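You operate a simulated robot arm through the tools that you are given. There is no shell and no other tool. Be economical: measure what you need, move in short steps, check, and stop when the job is done.

Carry out the task below with a simulated two-armed robot. There is one attempt and no reset: what you move stays moved.

JOB
Flatten the bent shield in the press at 4 bar, then pull the tray out and shut the air off.
Fine: take the shield on the table top; the press runs only with the air on, the tray in and both green buttons down.

Only the result counts: the job must be done as asked and must still hold three seconds after the hand-in. Knocking over, shifting, dropping, spilling or breaking anything else fails it.

ROBOT AND FRAMES
Two 6-joint arms with two-finger parallel grippers on one trunk, on a base that drives. Base frame: it is fixed to the floor where the robot stands at the start and does not move with it; the origin is under the middle of the robot, x ahead of it, y to its left, z up; the surface under the hand at the start is at about z = 0.8. Units: m, degrees, N and s.
The left shoulder is at the start at [0.08, 0.216, 1.571], the right one opposite. With the tool pointing down near the work surface each hand reaches from about 0.1 to 0.66 m from the robot's upright axis, wherever it stands, measured 20 degrees to its own side. Places, roughly: air lever [0.7, 0, 0.9]; left palm button [0.5, 0, 0.9]; press tray [0.4, -0.2, 0.8]; pressure knob [0.7, -0.4, 0.9]; right palm button [0.5, -0.5, 0.9]; top of the press tray [0.5, -0.2, 0.8]. Payload 3.43 kg a hand.
The tool frame of a hand sits at the grasp point between the pads (the TCP): z along the fingers, y along the line on which they close. The tips reach 0.03 m beyond it. The gripper opens to 0.094 m. The fingers are 0.028 m wide and 0.01 m thick; the gripper's body (0.05 by 0.096 m) begins 0.055 m behind the TCP.
Orientation is told as [roll, pitch, yaw] about the base's x, y, z axes, in that order, counted from this pose: with the fingers straight down and closing along the base's y, the tool's x points along the base's -x, its y along +y and its z along -z.

CONTROLS
- The arms move only by the tool play_rows. It takes "left_motion", "right_motion" or both (then of equal length, played together; a hand with none holds still); each is a list of rows, each an object of numbers (a shift or turn left out is 0, a gripper value left out holds the last): "x", "y", "z": the shift along the base's x, y, z in units of 20 mm (1.0 is 20 mm); "ax", "ay", "az": the turn, a rotation vector about the base's x, y, z in units of 6 degrees (1.0 is 6 degrees). In form: [{"x": .., "y": .., "z": .., "ax": .., "ay": .., "az": ..}, ...]. A call has 1 to 10 rows; each row shifts and turns the commanded pose from where the row before left it. "left_grip" and "right_grip" are, for a hand that has rows, the finger opening in m, from 0 to 0.094, set as the call begins (left out, the last holds). A call with a number of a shift or a turn outside -1 to 1 is refused whole. A row lasts 0.2 s, in which the tool goes at most 0.05 m and 8.6 degrees; a call with a longer step from one row to the next is refused whole, and so is a gripper value outside its range. Where a pose cannot be reached the arm comes as near as it can. A force on the tool above 60 N (or 10 N above the force at the start of the call, whichever is more), or a blocked arm, ends the call early, and 0.2 s more pass. The fingers move at their own pace (about 0.072 m/s each) and stop on an object; they squeeze with about 43 N. The grip force told is the motor's: it shows also when the fingers shut on nothing. Time passes only in rows, and 0.2 s behind the last, so rows that do not move let the fingers close. The reply holds the time, the measured pose of the TCP, the force on the tool along the base axes, the opening and the grip force, in the units named above and with some noise, with the torque about the TCP (base axes, N m) and any sound that the robot's microphone picked up, and new pictures: "views" is both (left out), scene, wrist or none (wrist: the cameras of the hands that moved).
- Cameras (640 x 400 px; columns grow to the right, rows downward): "scene" is now at [0.0943, -0.0282, 1.7146]; the picture's right is [-0.38, -0.93, 0.00], its down [-0.80, 0.33, -0.50] and it looks along [0.46, -0.19, -0.87] (base axes); focal length 293 px, centre (320, 200). "left" rides on the left gripper at [0.076, -0.014, -0.103] in its tool frame; the picture's right is [0.18, 0.98, 0.00], its down [-0.75, 0.14, -0.64] and it looks along [-0.63, 0.12, 0.77] (tool axes); focal length 243 px, centre (320, 200). "right" rides on the right gripper at [0.076, 0.014, -0.102] in its tool frame; the picture's right is [-0.18, 0.98, 0.00], its down [-0.75, -0.14, -0.64] and it looks along [-0.63, -0.12, 0.77] (tool axes); focal length 243 px, centre (320, 200). There is no depth. A picture from a camera that has moved, and an enlarged one, comes with that camera's place and axes in the base frame and with its lens.
- lift_body(by): slides the trunk up (or, below 0, down) by that many m; the arms and the scene camera ride with it, the base frame stays. It gives what a move gives, with no picture.
- drive_base(legs): drives the robot by 1 to 6 legs, each [ahead, left, turn to the left] in m, m and degrees, along the robot's own axes; the way and the turn of a leg run together, so that a leg with both is an arc; at most 1.5 m and 180 degrees a leg. The arms and the cameras ride along, it lands a little off, and it stops where it bumps. It gives what a move gives, and a new picture of the scene camera.
- aim_head(pan, tilt): turns the head with the scene camera to pan (to the left, within 86 degrees either way) and tilt (down, from -29 to 69), counted from straight ahead of the robot. It gives what a move gives, and a new picture of the scene camera.
- close_up(camera, box): a new picture of the part [left, top, right, bottom] of that camera's present view, enlarged. The clock stands still meanwhile.
- finish_job(): hands the job in; it is judged then, once.

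Go step by step. Nothing tells you exact positions but the pictures and the camera data: compare them with the known pose of the tool, close in by small moves and look again before you grip or let go. The budget is 120 turns and 260 pictures, counting those below and the enlarged ones. Unless the task says otherwise, let go and move clear before handing in, and close with one line.

The tools are called after "Emit:" by a JSON object that holds its "api" and its "payload". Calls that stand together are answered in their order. play_rows: Moves the arms, as the interface text tells. Its arguments: {"type":"object","properties":{"left_motion":{"type":"array"},"left_grip":{"type":"number"},"right_motion":{"type":"array"},"right_grip":{"type":"number"},"views":{"type":"string","enum":["both","scene","wrist","none"]}},"required":[]} The other tools are called the same way: lift_body (by) slides the trunk up or down; drive_base (legs) drives the base; aim_head (pan, tilt) turns the head that bears the scene camera; close_up (camera, box) takes an enlarged picture of a part of a camera's view; finish_job () hands the job in.

At the start:

```text
time_s: 0.0
left_tcp_pos: [0.6319, 0.023, 1.1286]
left_tcp_rot: [0.1, 0.1, -0.1]
left_force: [0.4, 0.2, 0.6]
left_moment: [0.0, 0.01, 0.03]
left_opening: 0.094
left_gripper_force: 0.1
right_tcp_pos: [0.346, -0.3035, 0.9997]
right_tcp_rot: [0.0, 0.0, 0.2]
right_force: [-0.3, 0.1, 0.7]
right_moment: [0.02, -0.01, 0.0]
right_opening: 0.0942
right_gripper_force: 0.0
trunk travel left (down, up): [-0.801, 0.039]
robot x, y, heading: [0.0013, -0.0037, -0.1]
head pan, tilt: [-22.2, 60.1]
```

scene: 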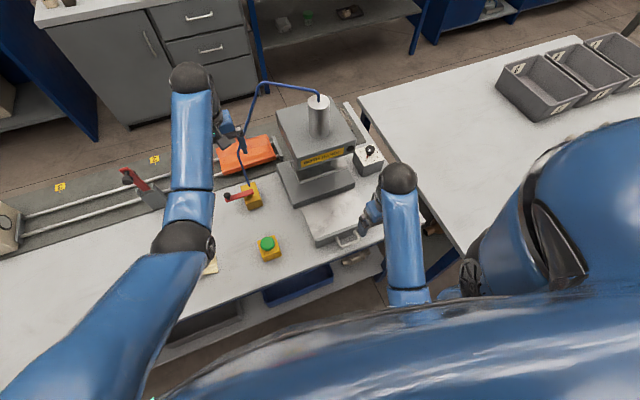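
right: 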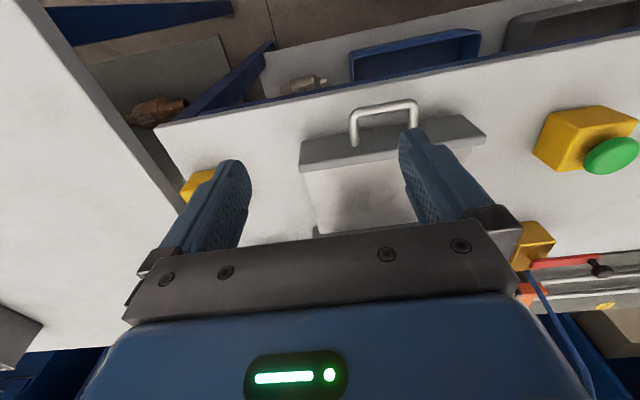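
left: 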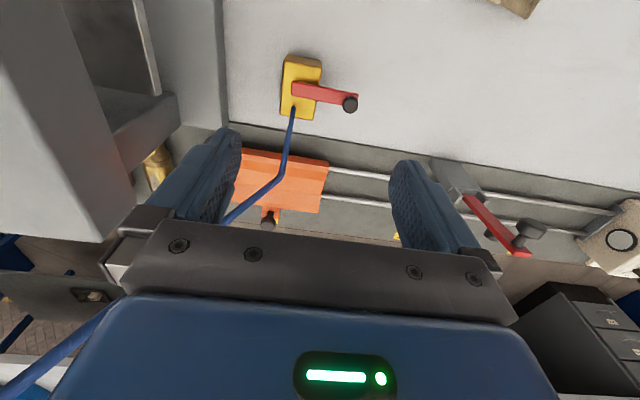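

I see the press ahead, with its tray toward me, the yellow air valve with a red lever, and one green button. I don't see the shield yet, so I'll enlarge some views and look around.

Emit:
{"api": "close_up", "payload": {"camera": "scene", "box": [200, 80, 440, 280]}}

Emit:
{"api": "aim_head", "payload": {"pan": 30, "tilt": 55}}

```text
2.00 times, centred on (320, 180) of scene
camera zoom: at [0.0943, -0.0282, 1.7146], right [-0.38, -0.93, 0.0], down [-0.8, 0.33, -0.5], along [0.46, -0.19, -0.87], focal length 587 px, centre (320, 240)
```

zoom: 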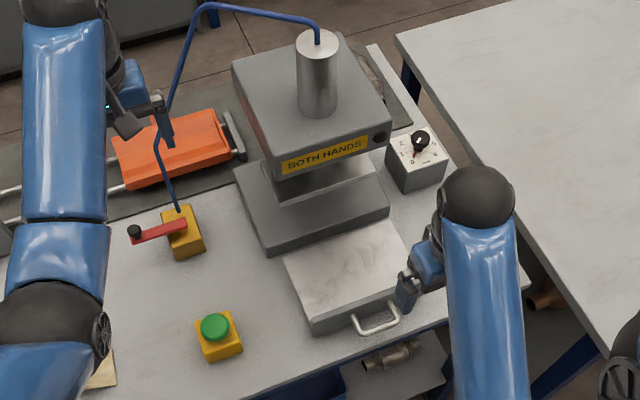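

```text
time_s: 1.2
left_tcp_pos: [0.6328, 0.0238, 1.1269]
left_tcp_rot: [0.0, 0.0, 0.0]
left_force: [-0.5, -0.2, 0.0]
left_moment: [-0.01, 0.0, 0.0]
left_opening: 0.0938
left_gripper_force: 0.1
right_tcp_pos: [0.3457, -0.3039, 0.9997]
right_tcp_rot: [0.0, 0.0, 0.1]
right_force: [0.2, 0.3, -0.1]
right_moment: [-0.01, -0.03, 0.02]
right_opening: 0.0939
right_gripper_force: 0.1
trunk travel left (down, up): [-0.801, 0.039]
robot x, y, heading: [0.0006, 0.0032, -0.2]
head pan, tilt: [30.0, 55.0]
camera scene: at [0.0953, 0.0329, 1.7208], right [0.5, -0.87, 0.0], down [-0.71, -0.41, -0.57], along [0.5, 0.29, -0.82], focal length 293 px, centre (320, 200)
```

scene: 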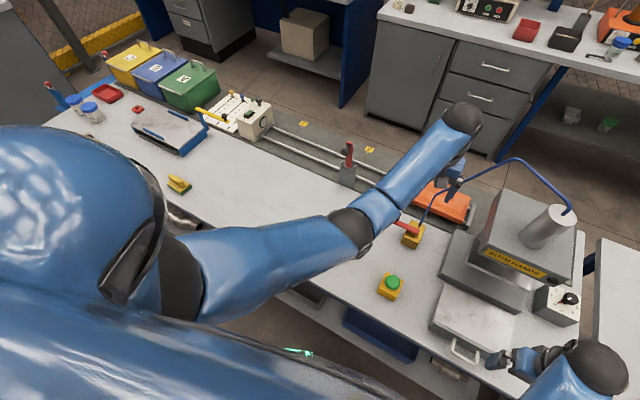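

The left arm hides part of the table; a tan thing lies near the edge under its elbow. I'll move the left hand back over the table and look with its camera.

Emit:
{"api": "play_rows", "payload": {"left_motion": [{"x": -1, "y": 1}, {"x": -1, "y": 1}, {"x": -1, "y": 1}, {"x": -1, "y": 1}, {"x": -1, "y": 1}, {"x": -1, "y": 1}, {"x": -1, "y": 1}, {"x": -1, "y": 1}, {"x": -1, "y": 1}, {"x": -1, "y": 1}], "right_motion": [{"x": -0.5}, {"x": -0.5}, {"x": -0.5}, {"x": -0.5}, {"x": -0.5}, {"x": 0}, {"x": 0}, {"x": 0}, {"x": 0}, {"x": 0}]}}

```text
time_s: 3.4
left_tcp_pos: [0.5026, 0.2092, 1.0229]
left_tcp_rot: [0.0, -0.2, 0.0]
left_force: [1.4, 0.0, -0.8]
left_moment: [-0.01, -0.01, -0.01]
left_opening: 0.0941
left_gripper_force: 0.1
left hand out of reach, approached as far as the arm can: row 1, 2, 3, 4, 5, 6, 7, 8, 9, 10
right_tcp_pos: [0.2964, -0.3031, 1.0004]
right_tcp_rot: [-0.1, 0.0, 0.1]
right_force: [0.6, 0.5, 0.2]
right_moment: [-0.01, 0.02, -0.01]
right_opening: 0.0943
right_gripper_force: 0.1
trunk travel left (down, up): [-0.801, 0.039]
robot x, y, heading: [-0.0022, -0.0001, 0.1]
head pan, tilt: [30.0, 55.0]
camera scene: at [0.0943, 0.0338, 1.7209], right [0.5, -0.87, 0.0], down [-0.71, -0.41, -0.57], along [0.5, 0.29, -0.82], focal length 293 px, centre (320, 200)
camera right: at [0.2197, -0.2883, 1.102], right [0.18, 0.98, 0.0], down [0.75, -0.14, 0.64], along [0.63, -0.12, -0.77], focal length 243 px, centre (320, 200)
camera left: at [0.4264, 0.1946, 1.1256], right [-0.18, 0.98, 0.0], down [0.75, 0.14, 0.64], along [0.63, 0.12, -0.76], focal length 243 px, centre (320, 200)
```

scene: 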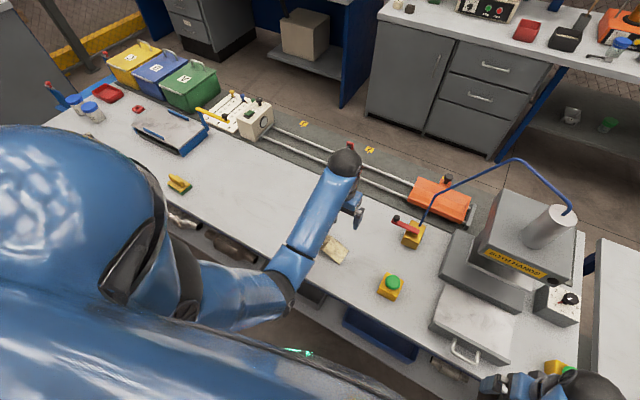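
right: 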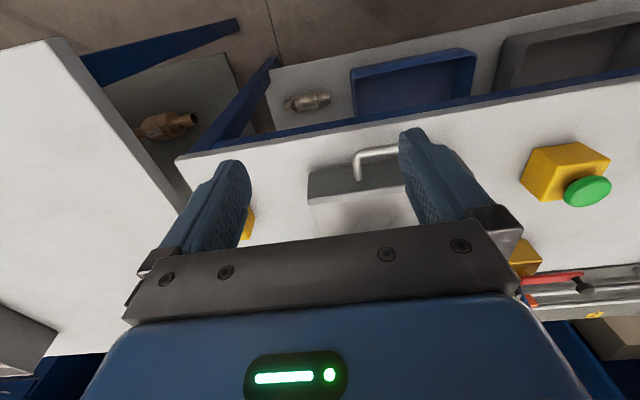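
left: 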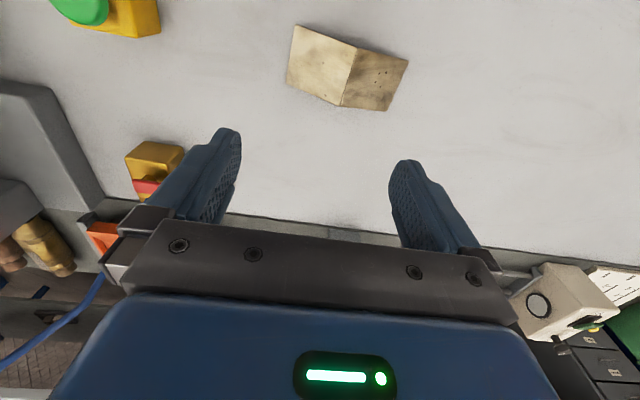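

The bent shield is the V-shaped brass plate near [0.485, 0.236]. I'll enlarge the shield, the knob and the press.

Emit:
{"api": "close_up", "payload": {"camera": "left", "box": [240, 0, 460, 137]}}

Emit:
{"api": "close_up", "payload": {"camera": "scene", "box": [500, 240, 640, 400]}}

Emit:
{"api": "aim_head", "payload": {"pan": -22, "tilt": 52}}

```text
2.91 times, centred on (350, 68) of left
camera zoom: at [0.4264, 0.1946, 1.1256], right [-0.18, 0.98, 0.0], down [0.75, 0.14, 0.64], along [0.63, 0.12, -0.76], focal length 706 px, centre (233, 582)
```

zoom: 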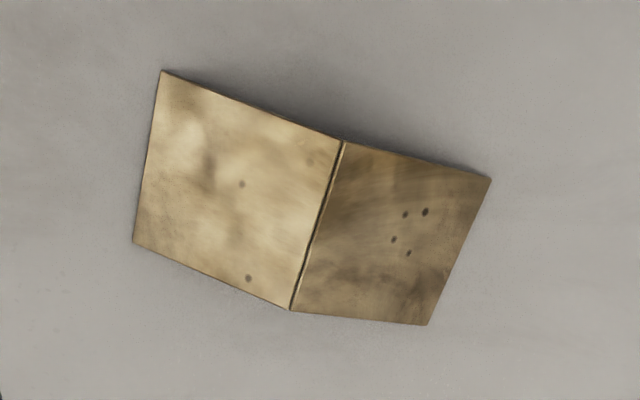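

```text
2.50 times, centred on (570, 320) of scene
camera zoom: at [0.0943, 0.0338, 1.7209], right [0.5, -0.87, 0.0], down [-0.71, -0.41, -0.57], along [0.5, 0.29, -0.82], focal length 734 px, centre (-305, -100)
```

zoom: 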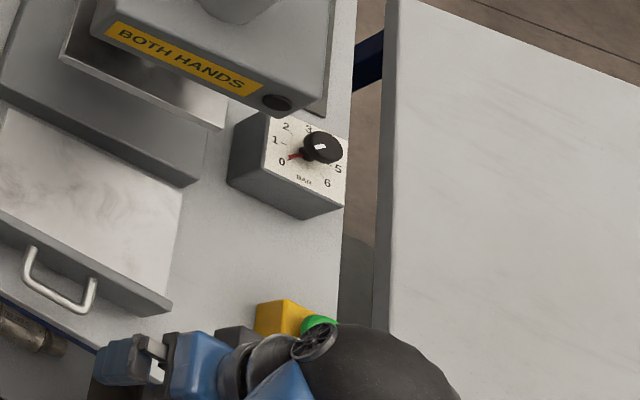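

```text
time_s: 4.6
left_tcp_pos: [0.5031, 0.2083, 1.0234]
left_tcp_rot: [0.0, -0.1, 0.0]
left_force: [-0.5, -0.2, -0.8]
left_moment: [0.0, 0.02, -0.02]
left_opening: 0.094
left_gripper_force: 0.0
right_tcp_pos: [0.2969, -0.3028, 1.0]
right_tcp_rot: [0.0, 0.0, 0.1]
right_force: [-0.2, -1.0, -0.2]
right_moment: [-0.01, 0.01, -0.01]
right_opening: 0.0941
right_gripper_force: 0.0
trunk travel left (down, up): [-0.801, 0.039]
robot x, y, heading: [0.0012, -0.0017, 0.0]
head pan, tilt: [-22.0, 52.0]
camera scene: at [0.1024, -0.031, 1.7247], right [-0.37, -0.93, 0.0], down [-0.73, 0.29, -0.62], along [0.57, -0.23, -0.79], focal length 293 px, centre (320, 200)
```

scene: 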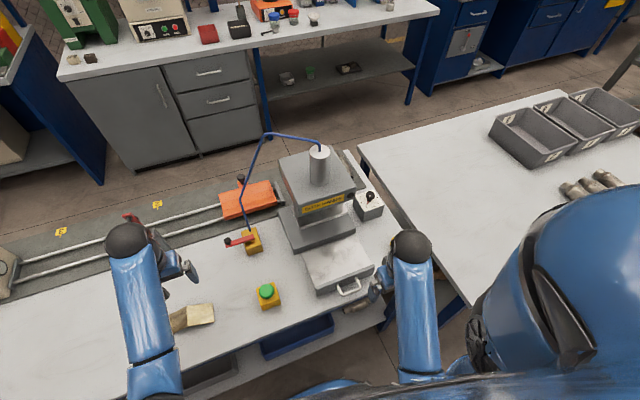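

Next I check the shield's shape, the tray and the valve in enlarged scene views.

Emit:
{"api": "close_up", "payload": {"camera": "scene", "box": [150, 280, 250, 350]}}

Emit:
{"api": "close_up", "payload": {"camera": "scene", "box": [210, 170, 410, 310]}}

Emit:
{"api": "close_up", "payload": {"camera": "scene", "box": [330, 160, 410, 230]}}

```text
5.71 times, centred on (200, 315) of scene
camera zoom: at [0.1024, -0.031, 1.7247], right [-0.37, -0.93, 0.0], down [-0.73, 0.29, -0.62], along [0.57, -0.23, -0.79], focal length 1677 px, centre (1006, -457)
```

zoom: 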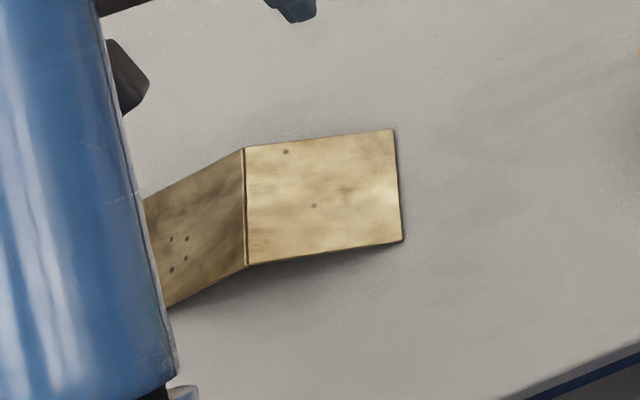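

```text
2.86 times, centred on (310, 240) of scene
camera zoom: at [0.1024, -0.031, 1.7247], right [-0.37, -0.93, 0.0], down [-0.73, 0.29, -0.62], along [0.57, -0.23, -0.79], focal length 838 px, centre (349, 86)
```

zoom: 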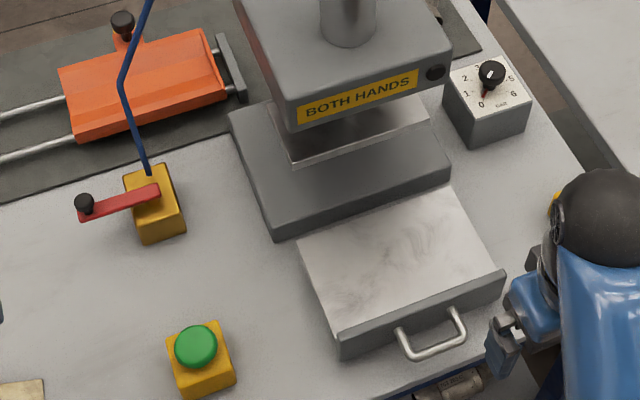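

```text
5.71 times, centred on (370, 195) of scene
camera zoom: at [0.1024, -0.031, 1.7247], right [-0.37, -0.93, 0.0], down [-0.73, 0.29, -0.62], along [0.57, -0.23, -0.79], focal length 1677 px, centre (34, 229)
```

zoom: 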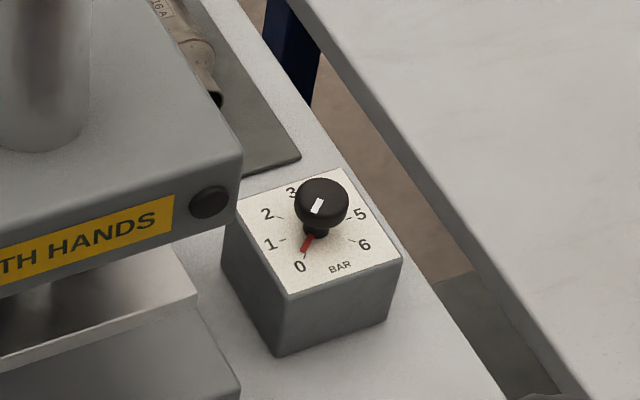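

I want to drive a little to the right, since most targets lie at y of about -0.25. First I check the clearance on that side.

Emit:
{"api": "aim_head", "payload": {"pan": -75, "tilt": 60}}

Emit:
{"api": "aim_head", "payload": {"pan": 0, "tilt": 69}}

```text
time_s: 5.8
left_tcp_pos: [0.5037, 0.2073, 1.0226]
left_tcp_rot: [0.1, -0.1, 0.0]
left_force: [0.5, 0.2, -0.1]
left_moment: [0.06, -0.02, 0.02]
left_opening: 0.0939
left_gripper_force: 0.1
right_tcp_pos: [0.2963, -0.3028, 0.9995]
right_tcp_rot: [0.0, 0.0, 0.0]
right_force: [1.2, 0.4, -0.5]
right_moment: [0.02, 0.0, 0.03]
right_opening: 0.0939
right_gripper_force: 0.1
trunk travel left (down, up): [-0.801, 0.039]
robot x, y, heading: [-0.0037, 0.0015, -0.1]
head pan, tilt: [-75.0, 60.0]
camera scene: at [0.0501, -0.0674, 1.7148], right [-0.97, -0.26, 0.0], down [-0.22, 0.84, -0.5], along [0.13, -0.48, -0.87], focal length 293 px, centre (320, 200)
```

scene: 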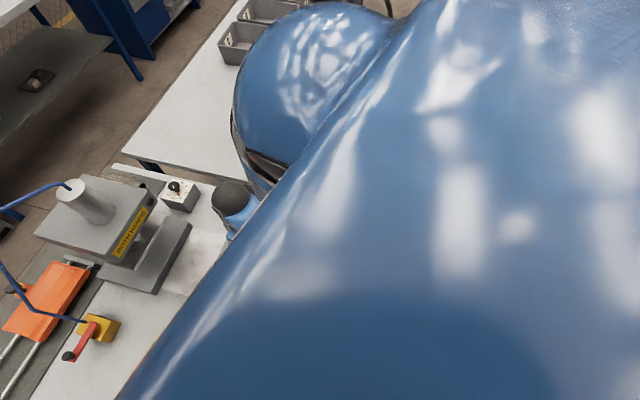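

```text
time_s: 7.3
left_tcp_pos: [0.5039, 0.2062, 1.0234]
left_tcp_rot: [0.1, 0.0, 0.0]
left_force: [-0.3, -0.2, 0.7]
left_moment: [-0.02, -0.02, 0.02]
left_opening: 0.0942
left_gripper_force: 0.1
right_tcp_pos: [0.2959, -0.3026, 0.9987]
right_tcp_rot: [-0.1, 0.0, 0.0]
right_force: [-0.3, -0.4, 0.5]
right_moment: [0.0, 0.0, -0.03]
right_opening: 0.0939
right_gripper_force: 0.1
trunk travel left (down, up): [-0.801, 0.039]
robot x, y, heading: [0.0001, 0.0005, 0.0]
head pan, tilt: [0.0, 68.8]
camera scene: at [0.0887, -0.0031, 1.7054], right [0.0, -1.0, 0.0], down [-0.93, 0.0, -0.36], along [0.36, 0.0, -0.93], focal length 293 px, centre (320, 200)
```

scene: 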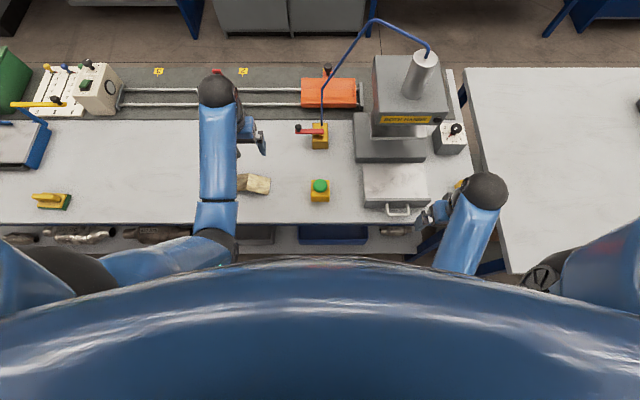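

The layout is clear and aligned with the base. There is room to slide 0.15 m to the right.

Emit:
{"api": "drive_base", "payload": {"legs": [[0, -0.15, 0]]}}

```text
time_s: 8.7
left_tcp_pos: [0.5032, 0.0619, 1.0216]
left_tcp_rot: [-0.1, -0.1, 0.0]
left_force: [0.5, 0.5, 0.2]
left_moment: [-0.05, -0.01, 0.05]
left_opening: 0.0943
left_gripper_force: 0.1
right_tcp_pos: [0.2973, -0.4492, 1.0006]
right_tcp_rot: [-0.3, 0.0, 0.3]
right_force: [0.6, 0.6, 0.1]
right_moment: [-0.01, 0.01, -0.01]
right_opening: 0.0939
right_gripper_force: 0.0
trunk travel left (down, up): [-0.801, 0.039]
robot x, y, heading: [-0.001, -0.1499, -0.2]
head pan, tilt: [0.0, 68.8]
camera scene: at [0.0886, -0.1473, 1.7054], right [0.0, -1.0, 0.0], down [-0.93, 0.0, -0.36], along [0.36, 0.0, -0.93], focal length 293 px, centre (320, 200)
```

scene: 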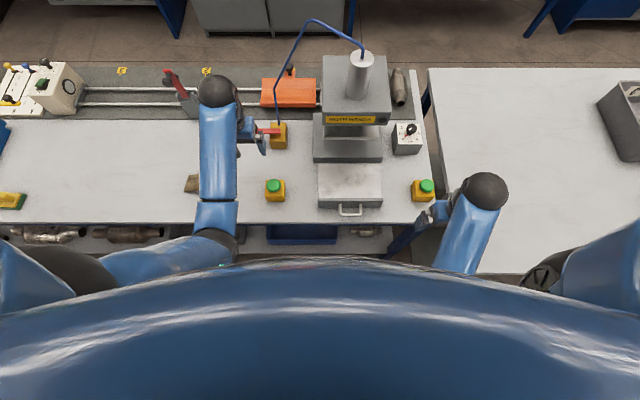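

The shield is a Λ with its ridge centred near [0.491, 0.237], running almost along x and about 0.062 long. I'll bring the left hand above it and turn it by about 85 degrees so the fingers close along the ridge.

Emit:
{"api": "play_rows", "payload": {"left_motion": [{"y": 1, "az": 1}, {"y": 1, "az": 1}, {"y": 1, "az": 1}, {"y": 1, "az": 1}, {"y": 1, "az": 1}, {"y": 1, "az": 1}, {"y": 1, "az": 1}, {"y": 1, "az": 1}, {"y": 0.7, "az": 1}, {"az": 1}], "views": "none"}}

Emit:
{"api": "play_rows", "payload": {"left_motion": [{"az": 1}, {"az": 1}, {"az": 1}, {"az": 1}, {"az": 0.17}]}}

```text
time_s: 10.9
left_tcp_pos: [0.5043, 0.2322, 1.0215]
left_tcp_rot: [0.0, -0.2, 60.0]
left_force: [0.6, 0.4, -0.3]
left_moment: [0.0, 0.03, 0.0]
left_opening: 0.094
left_gripper_force: 0.1
right_tcp_pos: [0.2964, -0.4517, 1.0003]
right_tcp_rot: [0.0, 0.0, 0.0]
right_force: [-0.3, -0.5, -0.4]
right_moment: [0.02, -0.02, 0.01]
right_opening: 0.0943
right_gripper_force: 0.0
trunk travel left (down, up): [-0.801, 0.039]
robot x, y, heading: [0.0001, -0.147, 0.3]
head pan, tilt: [0.0, 68.8]
```

```text
time_s: 12.1
left_tcp_pos: [0.5041, 0.2318, 1.0218]
left_tcp_rot: [0.1, -0.1, 85.1]
left_force: [0.3, -0.4, 0.0]
left_moment: [0.01, 0.01, -0.01]
left_opening: 0.094
left_gripper_force: 0.1
right_tcp_pos: [0.2961, -0.4526, 1.0007]
right_tcp_rot: [-0.1, 0.0, 0.2]
right_force: [-0.5, 0.6, 1.2]
right_moment: [0.0, -0.02, 0.0]
right_opening: 0.0938
right_gripper_force: 0.0
trunk travel left (down, up): [-0.801, 0.039]
robot x, y, heading: [-0.001, -0.1521, 0.1]
head pan, tilt: [0.0, 68.8]
camera scene: at [0.0887, -0.1519, 1.7054], right [0.0, -1.0, 0.0], down [-0.93, 0.0, -0.36], along [0.36, 0.0, -0.93], focal length 293 px, centre (320, 200)
camera left: at [0.5114, 0.1558, 1.1255], right [-0.99, -0.1, 0.0], down [-0.08, 0.76, 0.64], along [-0.06, 0.64, -0.77], focal length 243 px, centre (320, 200)
```

scene: 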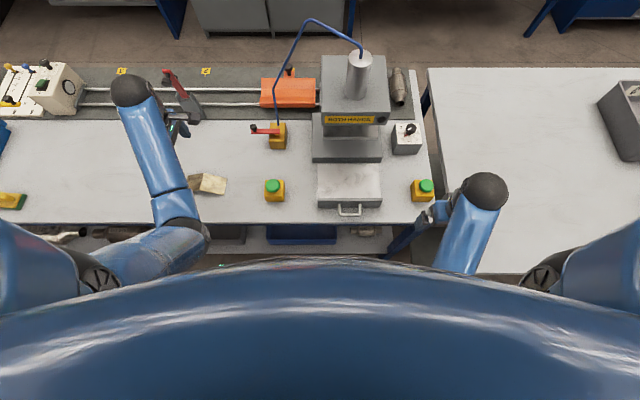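
left: 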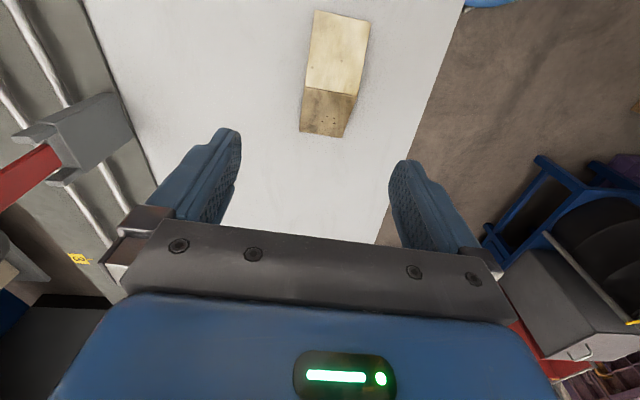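

The second view agrees: the ridge centre is at [0.492, 0.238]. I'll lower to just above the ridge and check.

Emit:
{"api": "play_rows", "payload": {"left_motion": [{"x": -0.6, "y": 0.3}, {"z": -1}, {"z": -1}, {"z": -1}, {"z": -1}, {"z": -1}, {"z": -1}, {"z": -1}, {"z": -0.5}], "left_grip": 0.094}}

```text
time_s: 14.1
left_tcp_pos: [0.4928, 0.2386, 0.8735]
left_tcp_rot: [0.0, -0.1, 85.1]
left_force: [-0.5, 0.0, -1.0]
left_moment: [-0.05, 0.0, 0.0]
left_opening: 0.094
left_gripper_force: 0.0
right_tcp_pos: [0.2966, -0.4529, 0.9999]
right_tcp_rot: [-0.1, -0.1, 0.1]
right_force: [0.2, -0.9, -0.4]
right_moment: [0.0, -0.04, -0.02]
right_opening: 0.0941
right_gripper_force: 0.0
trunk travel left (down, up): [-0.801, 0.039]
robot x, y, heading: [-0.0008, -0.1498, 0.2]
head pan, tilt: [0.0, 68.8]
camera scene: at [0.0888, -0.1518, 1.7054], right [0.0, -1.0, 0.0], down [-0.93, 0.0, -0.36], along [0.36, 0.0, -0.93], focal length 293 px, centre (320, 200)
camera left: at [0.5002, 0.1628, 0.9756], right [-1.0, -0.1, 0.0], down [-0.08, 0.76, 0.64], along [-0.06, 0.64, -0.77], focal length 243 px, centre (320, 200)
```

scene: 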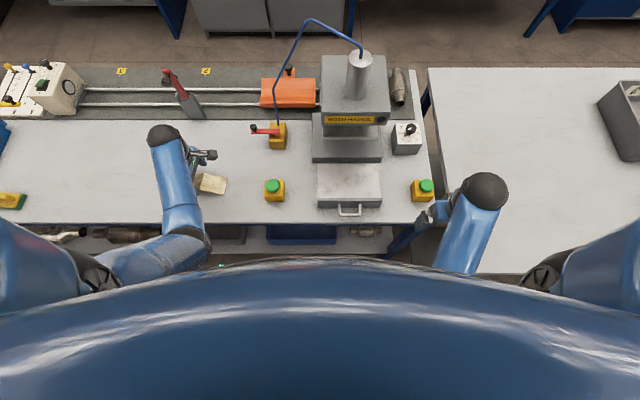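
left: 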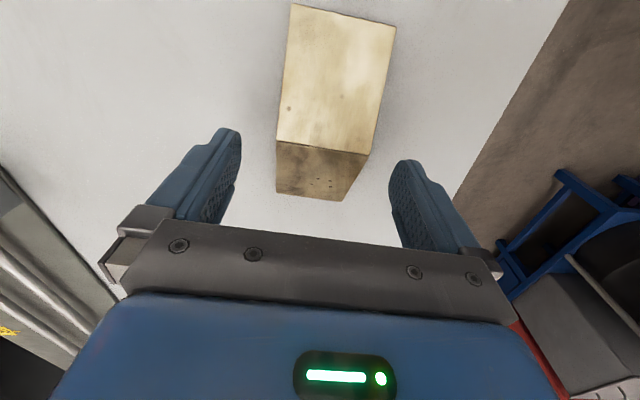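

The fingers straddle the ridge ends. I'll lower 38 mm and close.

Emit:
{"api": "play_rows", "payload": {"left_motion": [{"z": -1}, {"z": -0.85}], "views": "wrist"}}

Emit:
{"api": "play_rows", "payload": {"left_motion": [{}, {}, {}, {}], "left_grip": 0.03, "views": "wrist"}}

```text
time_s: 14.7
left_tcp_pos: [0.491, 0.2386, 0.8353]
left_tcp_rot: [0.0, 0.0, 85.1]
left_force: [0.0, -0.1, 0.2]
left_moment: [0.03, 0.0, -0.01]
left_opening: 0.0942
left_gripper_force: 0.1
right_tcp_pos: [0.297, -0.4526, 0.999]
right_tcp_rot: [-0.1, -0.1, 0.1]
right_force: [-0.3, 0.1, -0.1]
right_moment: [-0.01, -0.02, -0.02]
right_opening: 0.0937
right_gripper_force: 0.1
trunk travel left (down, up): [-0.801, 0.039]
robot x, y, heading: [-0.0009, -0.1502, 0.0]
head pan, tilt: [0.0, 68.8]
camera left: at [0.4992, 0.1629, 0.9383], right [-1.0, -0.1, 0.0], down [-0.08, 0.76, 0.64], along [-0.06, 0.64, -0.77], focal length 243 px, centre (320, 200)
```

left: 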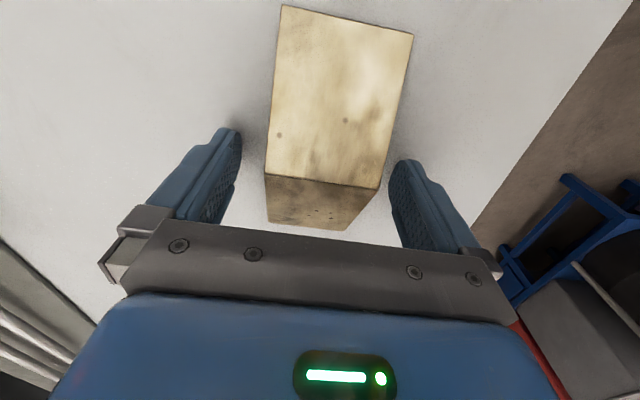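

```text
time_s: 15.7
left_tcp_pos: [0.4906, 0.2389, 0.8368]
left_tcp_rot: [0.0, -0.1, 85.0]
left_force: [-0.8, -0.2, 0.9]
left_moment: [0.01, 0.02, 0.01]
left_opening: 0.0613
left_gripper_force: 43.1
right_tcp_pos: [0.2962, -0.4523, 0.9988]
right_tcp_rot: [0.0, 0.0, 0.1]
right_force: [-0.1, -0.4, 0.0]
right_moment: [-0.02, -0.02, -0.01]
right_opening: 0.0941
right_gripper_force: 0.0
trunk travel left (down, up): [-0.801, 0.039]
robot x, y, heading: [0.0002, -0.1508, -0.1]
head pan, tilt: [0.0, 68.8]
camera left: at [0.4989, 0.1626, 0.9387], right [-1.0, -0.1, 0.0], down [-0.08, 0.76, 0.64], along [-0.06, 0.64, -0.77], focal length 243 px, centre (320, 200)
```

left: 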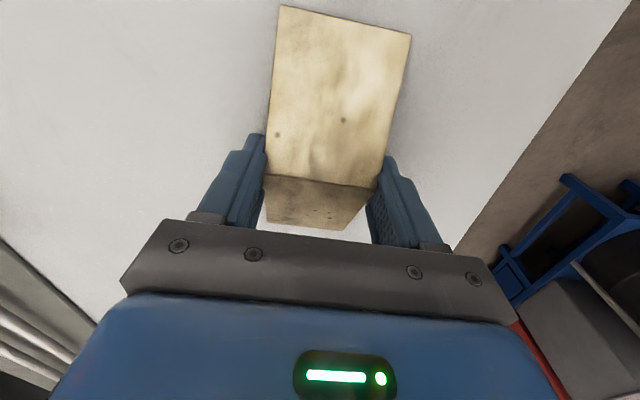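

The shield is held, with a 61 mm opening and 43 N. I'll lift it clear of the button and carry it toward the tray.

Emit:
{"api": "play_rows", "payload": {"left_motion": [{"z": 0.5}, {"z": 1}, {"z": 1}, {"z": 1}, {"z": 1}, {"z": 1}, {"z": 1}, {"z": 0.5, "az": 0.8}, {}]}}

Emit:
{"api": "play_rows", "payload": {"left_motion": [{"y": -1}, {"y": -1}, {"y": -1}, {"y": -1}, {"y": -1}, {"y": -1}, {"y": -1}, {"y": -1}, {"y": -1}, {"y": -1}], "views": "scene"}}

```text
time_s: 17.7
left_tcp_pos: [0.4913, 0.2384, 0.9761]
left_tcp_rot: [0.1, -0.1, 89.8]
left_force: [-0.3, -0.3, 0.3]
left_moment: [-0.01, -0.02, 0.02]
left_opening: 0.0302
left_gripper_force: 0.1
right_tcp_pos: [0.2977, -0.4536, 0.9998]
right_tcp_rot: [0.0, 0.0, 0.1]
right_force: [0.1, -0.8, -1.1]
right_moment: [-0.03, -0.03, 0.0]
right_opening: 0.094
right_gripper_force: 0.1
trunk travel left (down, up): [-0.801, 0.039]
robot x, y, heading: [0.0012, -0.1476, 0.1]
head pan, tilt: [0.0, 68.8]
camera scene: at [0.0886, -0.1519, 1.7054], right [0.0, -1.0, 0.0], down [-0.93, 0.0, -0.36], along [0.36, 0.0, -0.93], focal length 293 px, centre (320, 200)
camera left: at [0.5049, 0.1634, 1.0786], right [-0.98, -0.18, 0.0], down [-0.14, 0.75, 0.64], along [-0.12, 0.63, -0.77], focal length 243 px, centre (320, 200)
```

scene: 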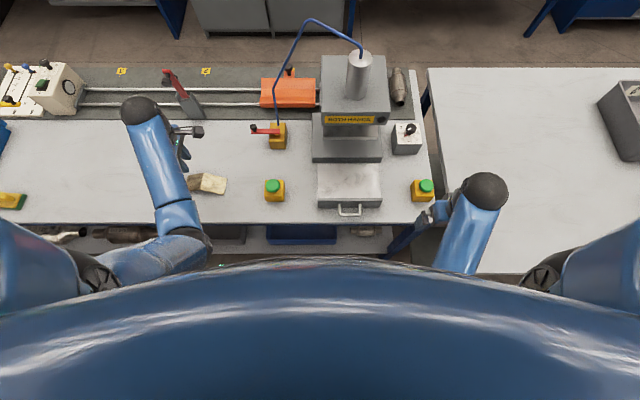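
left: 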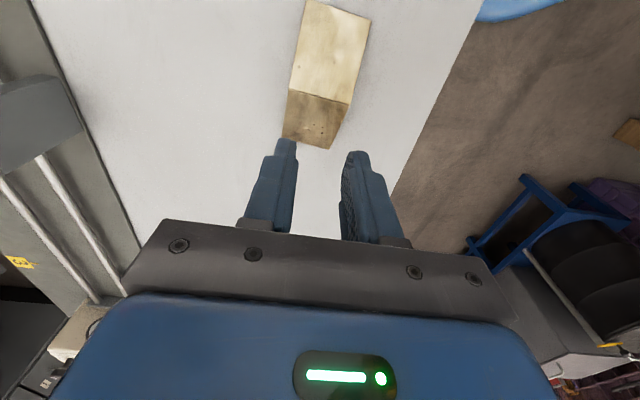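

```text
time_s: 19.9
left_tcp_pos: [0.491, 0.037, 0.9746]
left_tcp_rot: [0.1, -0.1, 89.8]
left_force: [0.4, 0.4, -0.2]
left_moment: [-0.03, -0.01, 0.01]
left_opening: 0.0299
left_gripper_force: 0.0
right_tcp_pos: [0.2976, -0.4517, 1.0]
right_tcp_rot: [0.0, 0.1, 0.1]
right_force: [0.3, 0.3, 0.2]
right_moment: [0.02, -0.02, 0.0]
right_opening: 0.094
right_gripper_force: 0.0
trunk travel left (down, up): [-0.801, 0.039]
robot x, y, heading: [0.0005, -0.1485, 0.2]
head pan, tilt: [0.0, 68.8]
camera scene: at [0.0887, -0.1526, 1.7054], right [0.0, -1.0, 0.0], down [-0.93, 0.0, -0.36], along [0.36, 0.0, -0.93], focal length 293 px, centre (320, 200)
```

scene: 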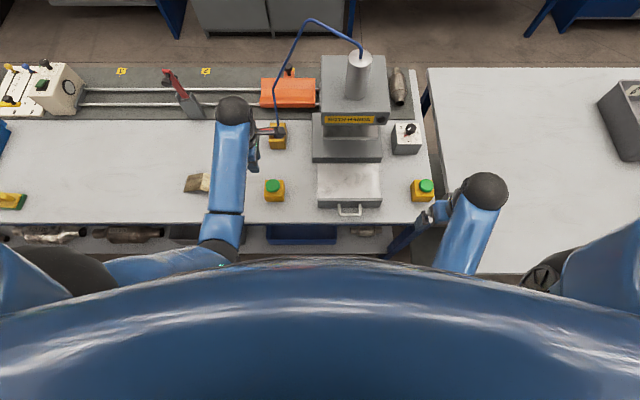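

The shield slipped out and still lies at its place. I'll go back, look again, and grip deeper.

Emit:
{"api": "play_rows", "payload": {"left_motion": [{"y": 1}, {"y": 1}, {"y": 1}, {"y": 1}, {"y": 1}, {"y": 1}, {"y": 1}, {"y": 1}, {"y": 1}, {"y": 1}], "left_grip": 0.094, "views": "none"}}

Emit:
{"api": "play_rows", "payload": {"left_motion": [{"az": -0.6}, {"z": -1}, {"z": -1}, {"z": -1}, {"z": -1}], "views": "wrist"}}

Emit:
{"api": "close_up", "payload": {"camera": "left", "box": [200, 0, 440, 200]}}

```text
time_s: 22.1
left_tcp_pos: [0.4932, 0.2391, 0.975]
left_tcp_rot: [0.0, 0.0, 89.8]
left_force: [0.5, 0.1, -0.6]
left_moment: [-0.01, 0.0, -0.02]
left_opening: 0.0941
left_gripper_force: 0.0
right_tcp_pos: [0.2967, -0.4517, 0.9996]
right_tcp_rot: [-0.1, 0.0, 0.1]
right_force: [-0.8, 0.1, 0.6]
right_moment: [0.01, -0.02, 0.04]
right_opening: 0.0938
right_gripper_force: 0.0
trunk travel left (down, up): [-0.801, 0.039]
robot x, y, heading: [-0.0005, -0.149, -0.2]
head pan, tilt: [0.0, 68.8]
```

```text
time_s: 23.3
left_tcp_pos: [0.4919, 0.2394, 0.8951]
left_tcp_rot: [-0.1, -0.1, 86.2]
left_force: [-0.6, 0.5, 0.8]
left_moment: [0.03, 0.0, -0.02]
left_opening: 0.094
left_gripper_force: 0.0
right_tcp_pos: [0.296, -0.4517, 0.9993]
right_tcp_rot: [-0.1, 0.0, 0.1]
right_force: [-1.3, -0.2, -0.2]
right_moment: [-0.02, -0.02, 0.04]
right_opening: 0.0939
right_gripper_force: 0.0
trunk travel left (down, up): [-0.801, 0.039]
robot x, y, heading: [0.0052, -0.1497, -0.1]
head pan, tilt: [0.0, 68.8]
camera left: at [0.5015, 0.1627, 0.9981], right [-0.99, -0.12, 0.0], down [-0.09, 0.76, 0.64], along [-0.08, 0.64, -0.77], focal length 243 px, centre (320, 200)
```

left: 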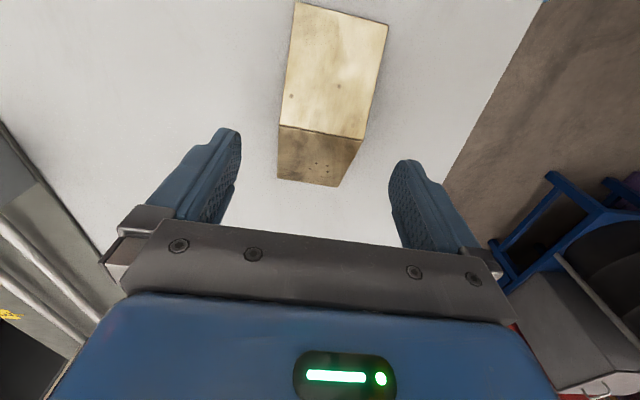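

```text
2.00 times, centred on (320, 100) of left
camera zoom: at [0.5015, 0.1627, 0.9981], right [-0.99, -0.12, 0.0], down [-0.09, 0.76, 0.64], along [-0.08, 0.64, -0.77], focal length 485 px, centre (320, 400)
```

zoom: 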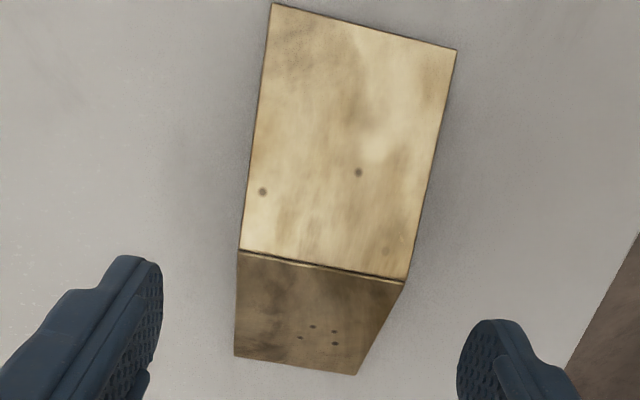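

The height estimate holds: ridge at z = 0.83, turned by -4.7 degrees. I'll go lower, squeeze fully, and lift slowly while checking.

Emit:
{"api": "play_rows", "payload": {"left_motion": [{"az": -0.13, "z": -1}, {"z": -1}, {"z": -1}, {"z": -0.2}], "views": "none"}}

Emit:
{"api": "play_rows", "payload": {"left_motion": [{}, {}, {}, {}, {}], "left_grip": 0.0, "views": "none"}}

Emit:
{"api": "play_rows", "payload": {"left_motion": [{"z": 0.15}, {"z": 0.15}, {"z": 0.15}, {"z": 0.15}, {"z": 0.15}, {"z": 0.15}, {"z": 0.15}, {"z": 0.15}], "views": "wrist"}}

```text
time_s: 24.3
left_tcp_pos: [0.4911, 0.2407, 0.8309]
left_tcp_rot: [0.1, -0.1, 85.5]
left_force: [-0.8, 0.3, 0.2]
left_moment: [0.0, -0.01, 0.01]
left_opening: 0.0941
left_gripper_force: 0.1
right_tcp_pos: [0.2959, -0.4529, 1.0006]
right_tcp_rot: [0.0, 0.1, 0.0]
right_force: [-0.2, 0.5, 0.5]
right_moment: [0.01, 0.02, -0.01]
right_opening: 0.0942
right_gripper_force: 0.1
trunk travel left (down, up): [-0.801, 0.039]
robot x, y, heading: [0.002, -0.1473, 0.2]
head pan, tilt: [0.0, 68.8]
```

```text
time_s: 25.5
left_tcp_pos: [0.4911, 0.2402, 0.8317]
left_tcp_rot: [0.0, -0.1, 85.4]
left_force: [-0.5, 0.1, 0.0]
left_moment: [0.01, 0.02, 0.04]
left_opening: 0.0651
left_gripper_force: 42.7
right_tcp_pos: [0.2974, -0.4529, 1.0002]
right_tcp_rot: [-0.2, 0.1, 0.1]
right_force: [-0.5, -0.3, -0.4]
right_moment: [0.01, 0.03, 0.0]
right_opening: 0.0942
right_gripper_force: 0.0
trunk travel left (down, up): [-0.801, 0.039]
robot x, y, heading: [-0.0005, -0.1502, -0.3]
head pan, tilt: [0.0, 68.8]
```

```text
time_s: 27.3
left_tcp_pos: [0.4924, 0.2396, 0.8553]
left_tcp_rot: [0.0, 0.0, 85.5]
left_force: [0.4, -0.3, -0.3]
left_moment: [0.03, -0.02, -0.03]
left_opening: 0.0648
left_gripper_force: 42.5
right_tcp_pos: [0.297, -0.4517, 1.0006]
right_tcp_rot: [0.0, -0.1, 0.1]
right_force: [-0.1, -0.1, -0.1]
right_moment: [-0.01, -0.05, -0.02]
right_opening: 0.0941
right_gripper_force: 0.0
trunk travel left (down, up): [-0.801, 0.039]
robot x, y, heading: [-0.0018, -0.1498, -0.1]
head pan, tilt: [0.0, 68.8]
camera left: at [0.4999, 0.1619, 0.9582], right [-0.99, -0.11, 0.0], down [-0.08, 0.76, 0.64], along [-0.07, 0.64, -0.77], focal length 243 px, centre (320, 200)
```

left: 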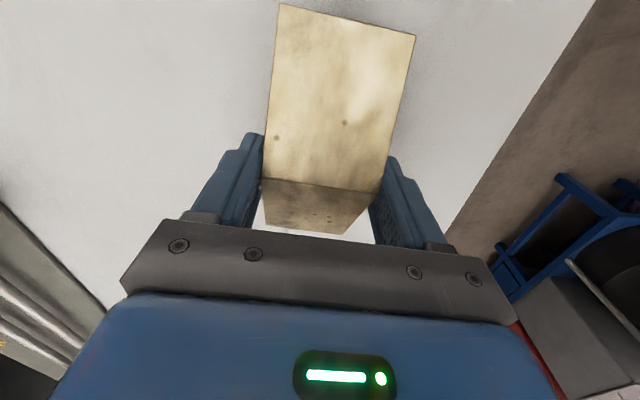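

The shield is now off the table and held. I'll keep lifting gently.

Emit:
{"api": "play_rows", "payload": {"left_motion": [{"z": 0.5}, {"z": 0.7}, {"z": 0.7}, {"z": 0.7}, {"z": 0.7}, {"z": 0.7}, {"z": 0.7}, {"z": 0.7}, {"z": 0.5}, {"z": 0.1}], "views": "wrist"}}

Emit:
{"api": "play_rows", "payload": {"left_motion": [{"y": -0.5, "az": 0.4}, {"y": -0.8, "az": 0.35}, {"y": -1}, {"y": -1}, {"y": -1}, {"y": -1}, {"y": -1}, {"y": -1}, {"y": -1}, {"y": -1}], "views": "wrist"}}

```text
time_s: 29.5
left_tcp_pos: [0.491, 0.2386, 0.9743]
left_tcp_rot: [0.0, -0.1, 85.6]
left_force: [0.6, 1.1, -0.8]
left_moment: [0.01, 0.02, -0.02]
left_opening: 0.065
left_gripper_force: 43.0
right_tcp_pos: [0.2966, -0.452, 0.9983]
right_tcp_rot: [-0.1, 0.0, 0.1]
right_force: [-0.9, 0.2, 0.5]
right_moment: [0.02, -0.01, 0.0]
right_opening: 0.0943
right_gripper_force: 0.0
trunk travel left (down, up): [-0.801, 0.039]
robot x, y, heading: [0.0005, -0.1476, 0.1]
head pan, tilt: [0.0, 68.8]
camera left: at [0.4994, 0.1615, 1.0775], right [-0.99, -0.11, 0.0], down [-0.08, 0.76, 0.64], along [-0.07, 0.64, -0.77], focal length 243 px, centre (320, 200)
```

left: 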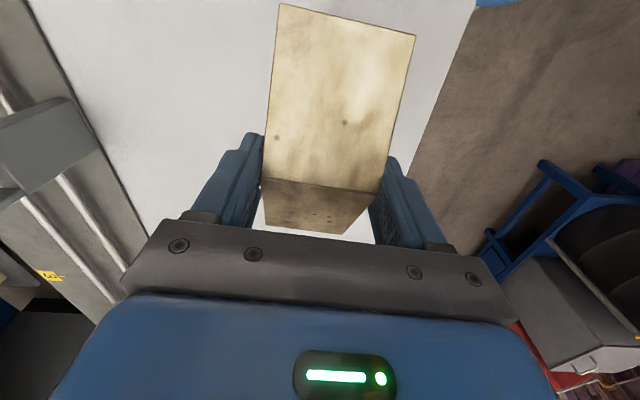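

```text
time_s: 31.7
left_tcp_pos: [0.4912, 0.052, 0.9745]
left_tcp_rot: [0.0, -0.2, 90.0]
left_force: [0.5, 0.5, -1.0]
left_moment: [0.02, 0.0, -0.02]
left_opening: 0.0649
left_gripper_force: 42.9
right_tcp_pos: [0.2971, -0.4524, 0.9988]
right_tcp_rot: [0.0, 0.0, 0.2]
right_force: [-0.2, -0.1, 0.0]
right_moment: [0.0, -0.02, 0.0]
right_opening: 0.0941
right_gripper_force: 0.0
trunk travel left (down, up): [-0.801, 0.039]
robot x, y, heading: [-0.0025, -0.1493, -0.1]
head pan, tilt: [0.0, 68.8]
camera left: at [0.5054, -0.0238, 1.0771], right [-0.98, -0.18, 0.0], down [-0.14, 0.75, 0.64], along [-0.12, 0.63, -0.76], focal length 243 px, centre (320, 200)
```

left: 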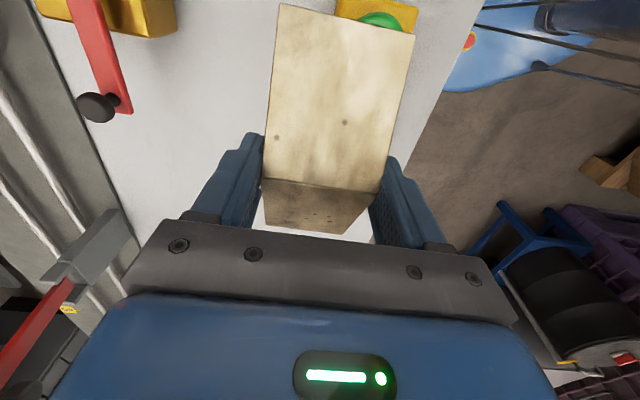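

The shield rides securely. I'll carry on to above the tray at y of about -0.25.

Emit:
{"api": "play_rows", "payload": {"left_motion": [{"y": -1}, {"y": -1}, {"y": -1}, {"y": -1}, {"y": -1}, {"y": -1}, {"y": -1}, {"y": -1}, {"y": -1}, {"y": -1}], "views": "none"}}

Emit:
{"api": "play_rows", "payload": {"left_motion": [{"y": -1}, {"y": -1}, {"y": -1}, {"y": -1}, {"y": -0.8}, {"y": -0.4}]}}

```text
time_s: 33.9
left_tcp_pos: [0.4908, -0.1478, 0.9728]
left_tcp_rot: [-0.1, -0.2, 90.0]
left_force: [0.3, -0.1, -0.5]
left_moment: [-0.02, -0.01, 0.03]
left_opening: 0.0651
left_gripper_force: 42.8
right_tcp_pos: [0.2962, -0.4534, 0.9987]
right_tcp_rot: [0.0, -0.1, 0.0]
right_force: [0.8, -0.7, 0.4]
right_moment: [-0.01, -0.01, -0.02]
right_opening: 0.094
right_gripper_force: 0.1
trunk travel left (down, up): [-0.801, 0.039]
robot x, y, heading: [-0.0004, -0.1504, -0.0]
head pan, tilt: [0.0, 68.8]
```

```text
time_s: 35.3
left_tcp_pos: [0.4917, -0.2522, 0.9755]
left_tcp_rot: [0.0, 0.0, 90.0]
left_force: [0.6, -0.8, 0.0]
left_moment: [0.04, 0.01, -0.02]
left_opening: 0.065
left_gripper_force: 43.4
right_tcp_pos: [0.2965, -0.4531, 0.9987]
right_tcp_rot: [0.1, 0.0, 0.0]
right_force: [0.6, -0.4, 0.2]
right_moment: [0.02, 0.0, -0.01]
right_opening: 0.094
right_gripper_force: 0.1
trunk travel left (down, up): [-0.801, 0.039]
robot x, y, heading: [-0.0038, -0.1471, -0.2]
head pan, tilt: [0.0, 68.8]
camera scene: at [0.0888, -0.1524, 1.7054], right [0.0, -1.0, 0.0], down [-0.93, 0.0, -0.36], along [0.36, 0.0, -0.93], focal length 293 px, centre (320, 200)
camera left: at [0.5067, -0.3272, 1.0787], right [-0.98, -0.18, 0.0], down [-0.14, 0.75, 0.64], along [-0.12, 0.63, -0.77], focal length 243 px, centre (320, 200)
```

scene: 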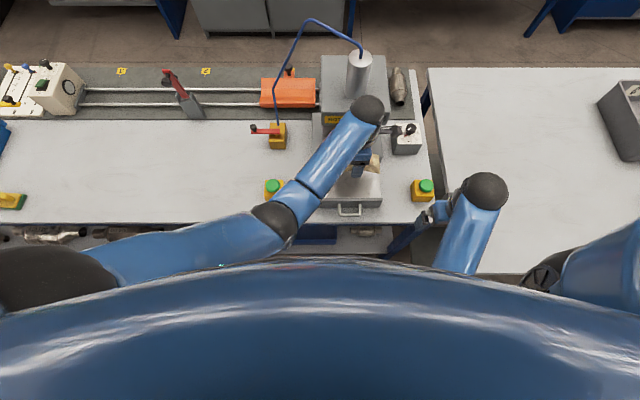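
left: 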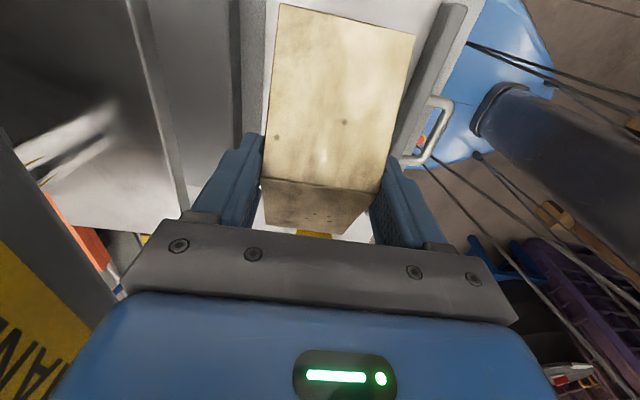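

The shield hangs over the tray. I'll lower it by steps, watching the force, and look from the side.

Emit:
{"api": "play_rows", "payload": {"left_motion": [{"x": -0.1, "z": -1}, {"z": -1}, {"z": -1}, {"z": -1}, {"z": -0.3}], "views": "wrist"}}

```text
time_s: 36.5
left_tcp_pos: [0.4906, -0.2525, 0.8903]
left_tcp_rot: [0.0, -0.1, 90.1]
left_force: [0.3, 0.0, -0.8]
left_moment: [0.05, 0.0, 0.01]
left_opening: 0.0651
left_gripper_force: 42.4
right_tcp_pos: [0.2966, -0.4529, 1.0002]
right_tcp_rot: [0.0, 0.0, 0.1]
right_force: [0.6, -0.4, 0.5]
right_moment: [0.02, 0.01, -0.03]
right_opening: 0.0942
right_gripper_force: 0.1
trunk travel left (down, up): [-0.801, 0.039]
robot x, y, heading: [0.0004, -0.148, -0.0]
head pan, tilt: [0.0, 68.8]
camera left: at [0.5037, -0.3271, 0.9926], right [-0.98, -0.18, 0.0], down [-0.14, 0.75, 0.64], along [-0.12, 0.63, -0.77], focal length 243 px, centre (320, 200)
```

left: 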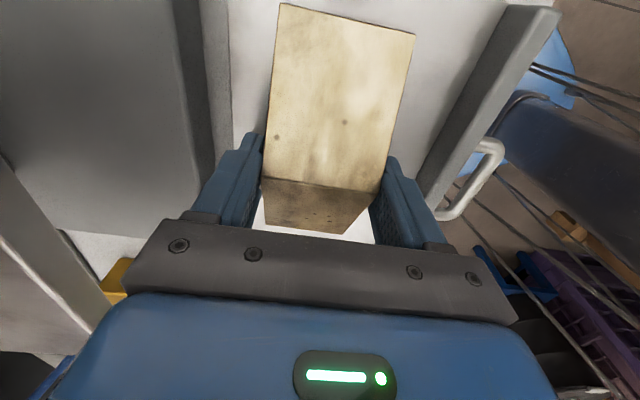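

I'll move 6 mm toward the front to centre between the press base and the tray's front wall, then lower in small steps.

Emit:
{"api": "play_rows", "payload": {"left_motion": [{"x": -0.3, "z": -0.4}, {"z": -0.5}, {"z": -0.3}, {"z": -0.2}], "views": "wrist"}}

```text
time_s: 37.2
left_tcp_pos: [0.4902, -0.2518, 0.8807]
left_tcp_rot: [-1.0, 0.2, 90.1]
left_force: [-1.1, 17.6, 36.5]
left_moment: [0.5, 1.44, -1.04]
left_opening: 0.0655
left_gripper_force: 43.0
right_tcp_pos: [0.2938, -0.4488, 1.0012]
right_tcp_rot: [-0.1, -0.2, 0.2]
right_force: [0.2, 0.2, -0.6]
right_moment: [0.02, 0.01, -0.01]
right_opening: 0.0938
right_gripper_force: 0.1
trunk travel left (down, up): [-0.801, 0.039]
robot x, y, heading: [-0.0016, -0.1498, 0.3]
head pan, tilt: [0.0, 68.8]
stopped in row 3 (left hand): the force on the tool passed its limit at 69 N (the readings are from after the stop); the commanded pose is now the measured one
camera left: at [0.5027, -0.3268, 0.9842], right [-0.98, -0.19, -0.02], down [-0.15, 0.76, 0.64], along [-0.11, 0.63, -0.77], focal length 243 px, centre (320, 200)
```

left: 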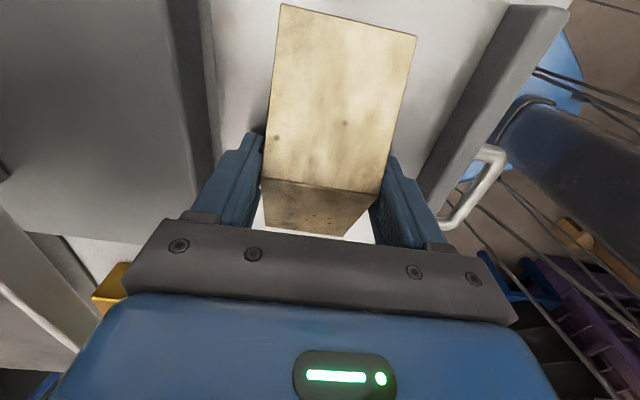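

Contact came at a TCP height of 0.881, which puts the tray surface near 0.85 if it is the shield that touches. I'll raise slightly, check that the force vanishes, and look closely.

Emit:
{"api": "play_rows", "payload": {"left_motion": [{"z": 0.15}, {}], "views": "scene"}}

Emit:
{"api": "close_up", "payload": {"camera": "scene", "box": [290, 80, 450, 230]}}

Emit:
{"api": "close_up", "payload": {"camera": "left", "box": [180, 0, 580, 250]}}

```text
time_s: 37.8
left_tcp_pos: [0.4885, -0.2512, 0.8803]
left_tcp_rot: [-0.7, 0.3, 90.1]
left_force: [-0.8, 13.8, 28.3]
left_moment: [0.69, 0.72, -0.28]
left_opening: 0.0653
left_gripper_force: 43.7
right_tcp_pos: [0.2948, -0.4491, 1.0018]
right_tcp_rot: [-0.2, -0.1, 0.2]
right_force: [0.0, 0.7, 1.0]
right_moment: [0.0, -0.05, 0.04]
right_opening: 0.094
right_gripper_force: 0.0
trunk travel left (down, up): [-0.801, 0.039]
robot x, y, heading: [0.0003, -0.1502, 0.2]
head pan, tilt: [0.0, 68.8]
camera scene: at [0.0847, -0.1478, 1.7056], right [0.0, -1.0, 0.0], down [-0.93, 0.0, -0.36], along [0.36, 0.0, -0.93], focal length 293 px, centre (320, 200)
```

scene: 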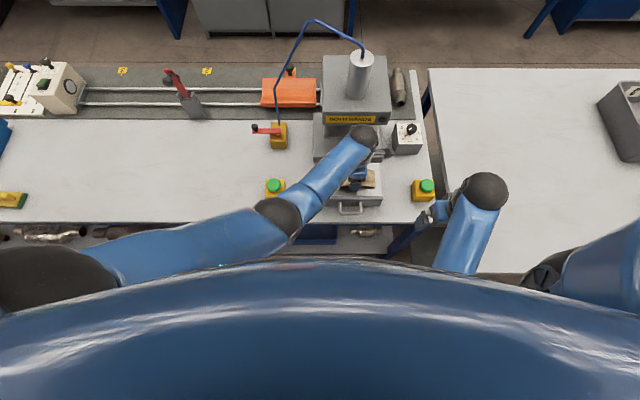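

```text
2.67 times, centred on (370, 155) of scene
camera zoom: at [0.0847, -0.1478, 1.7056], right [0.0, -1.0, 0.0], down [-0.93, 0.0, -0.36], along [0.36, 0.0, -0.93], focal length 782 px, centre (187, 320)
```

zoom: 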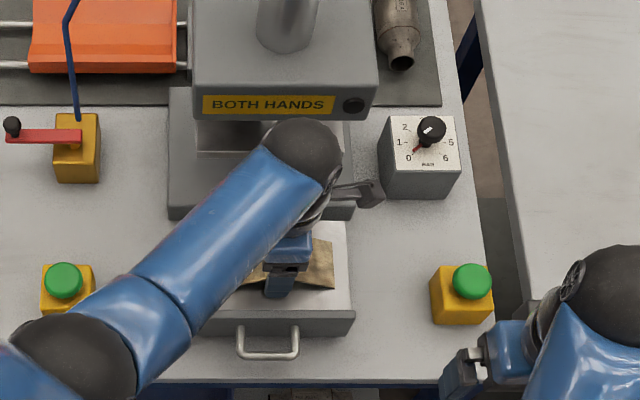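

```text
1.60 times, centred on (380, 125) of left
camera zoom: at [0.5014, -0.3268, 0.9841], right [-0.98, -0.19, -0.01], down [-0.15, 0.76, 0.64], along [-0.11, 0.63, -0.77], focal length 388 px, centre (224, 320)
```

zoom: 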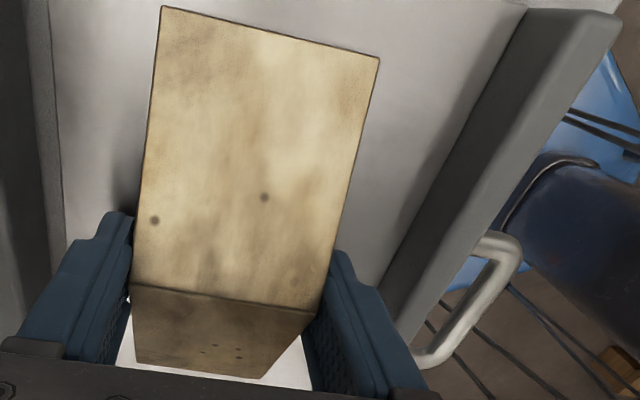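

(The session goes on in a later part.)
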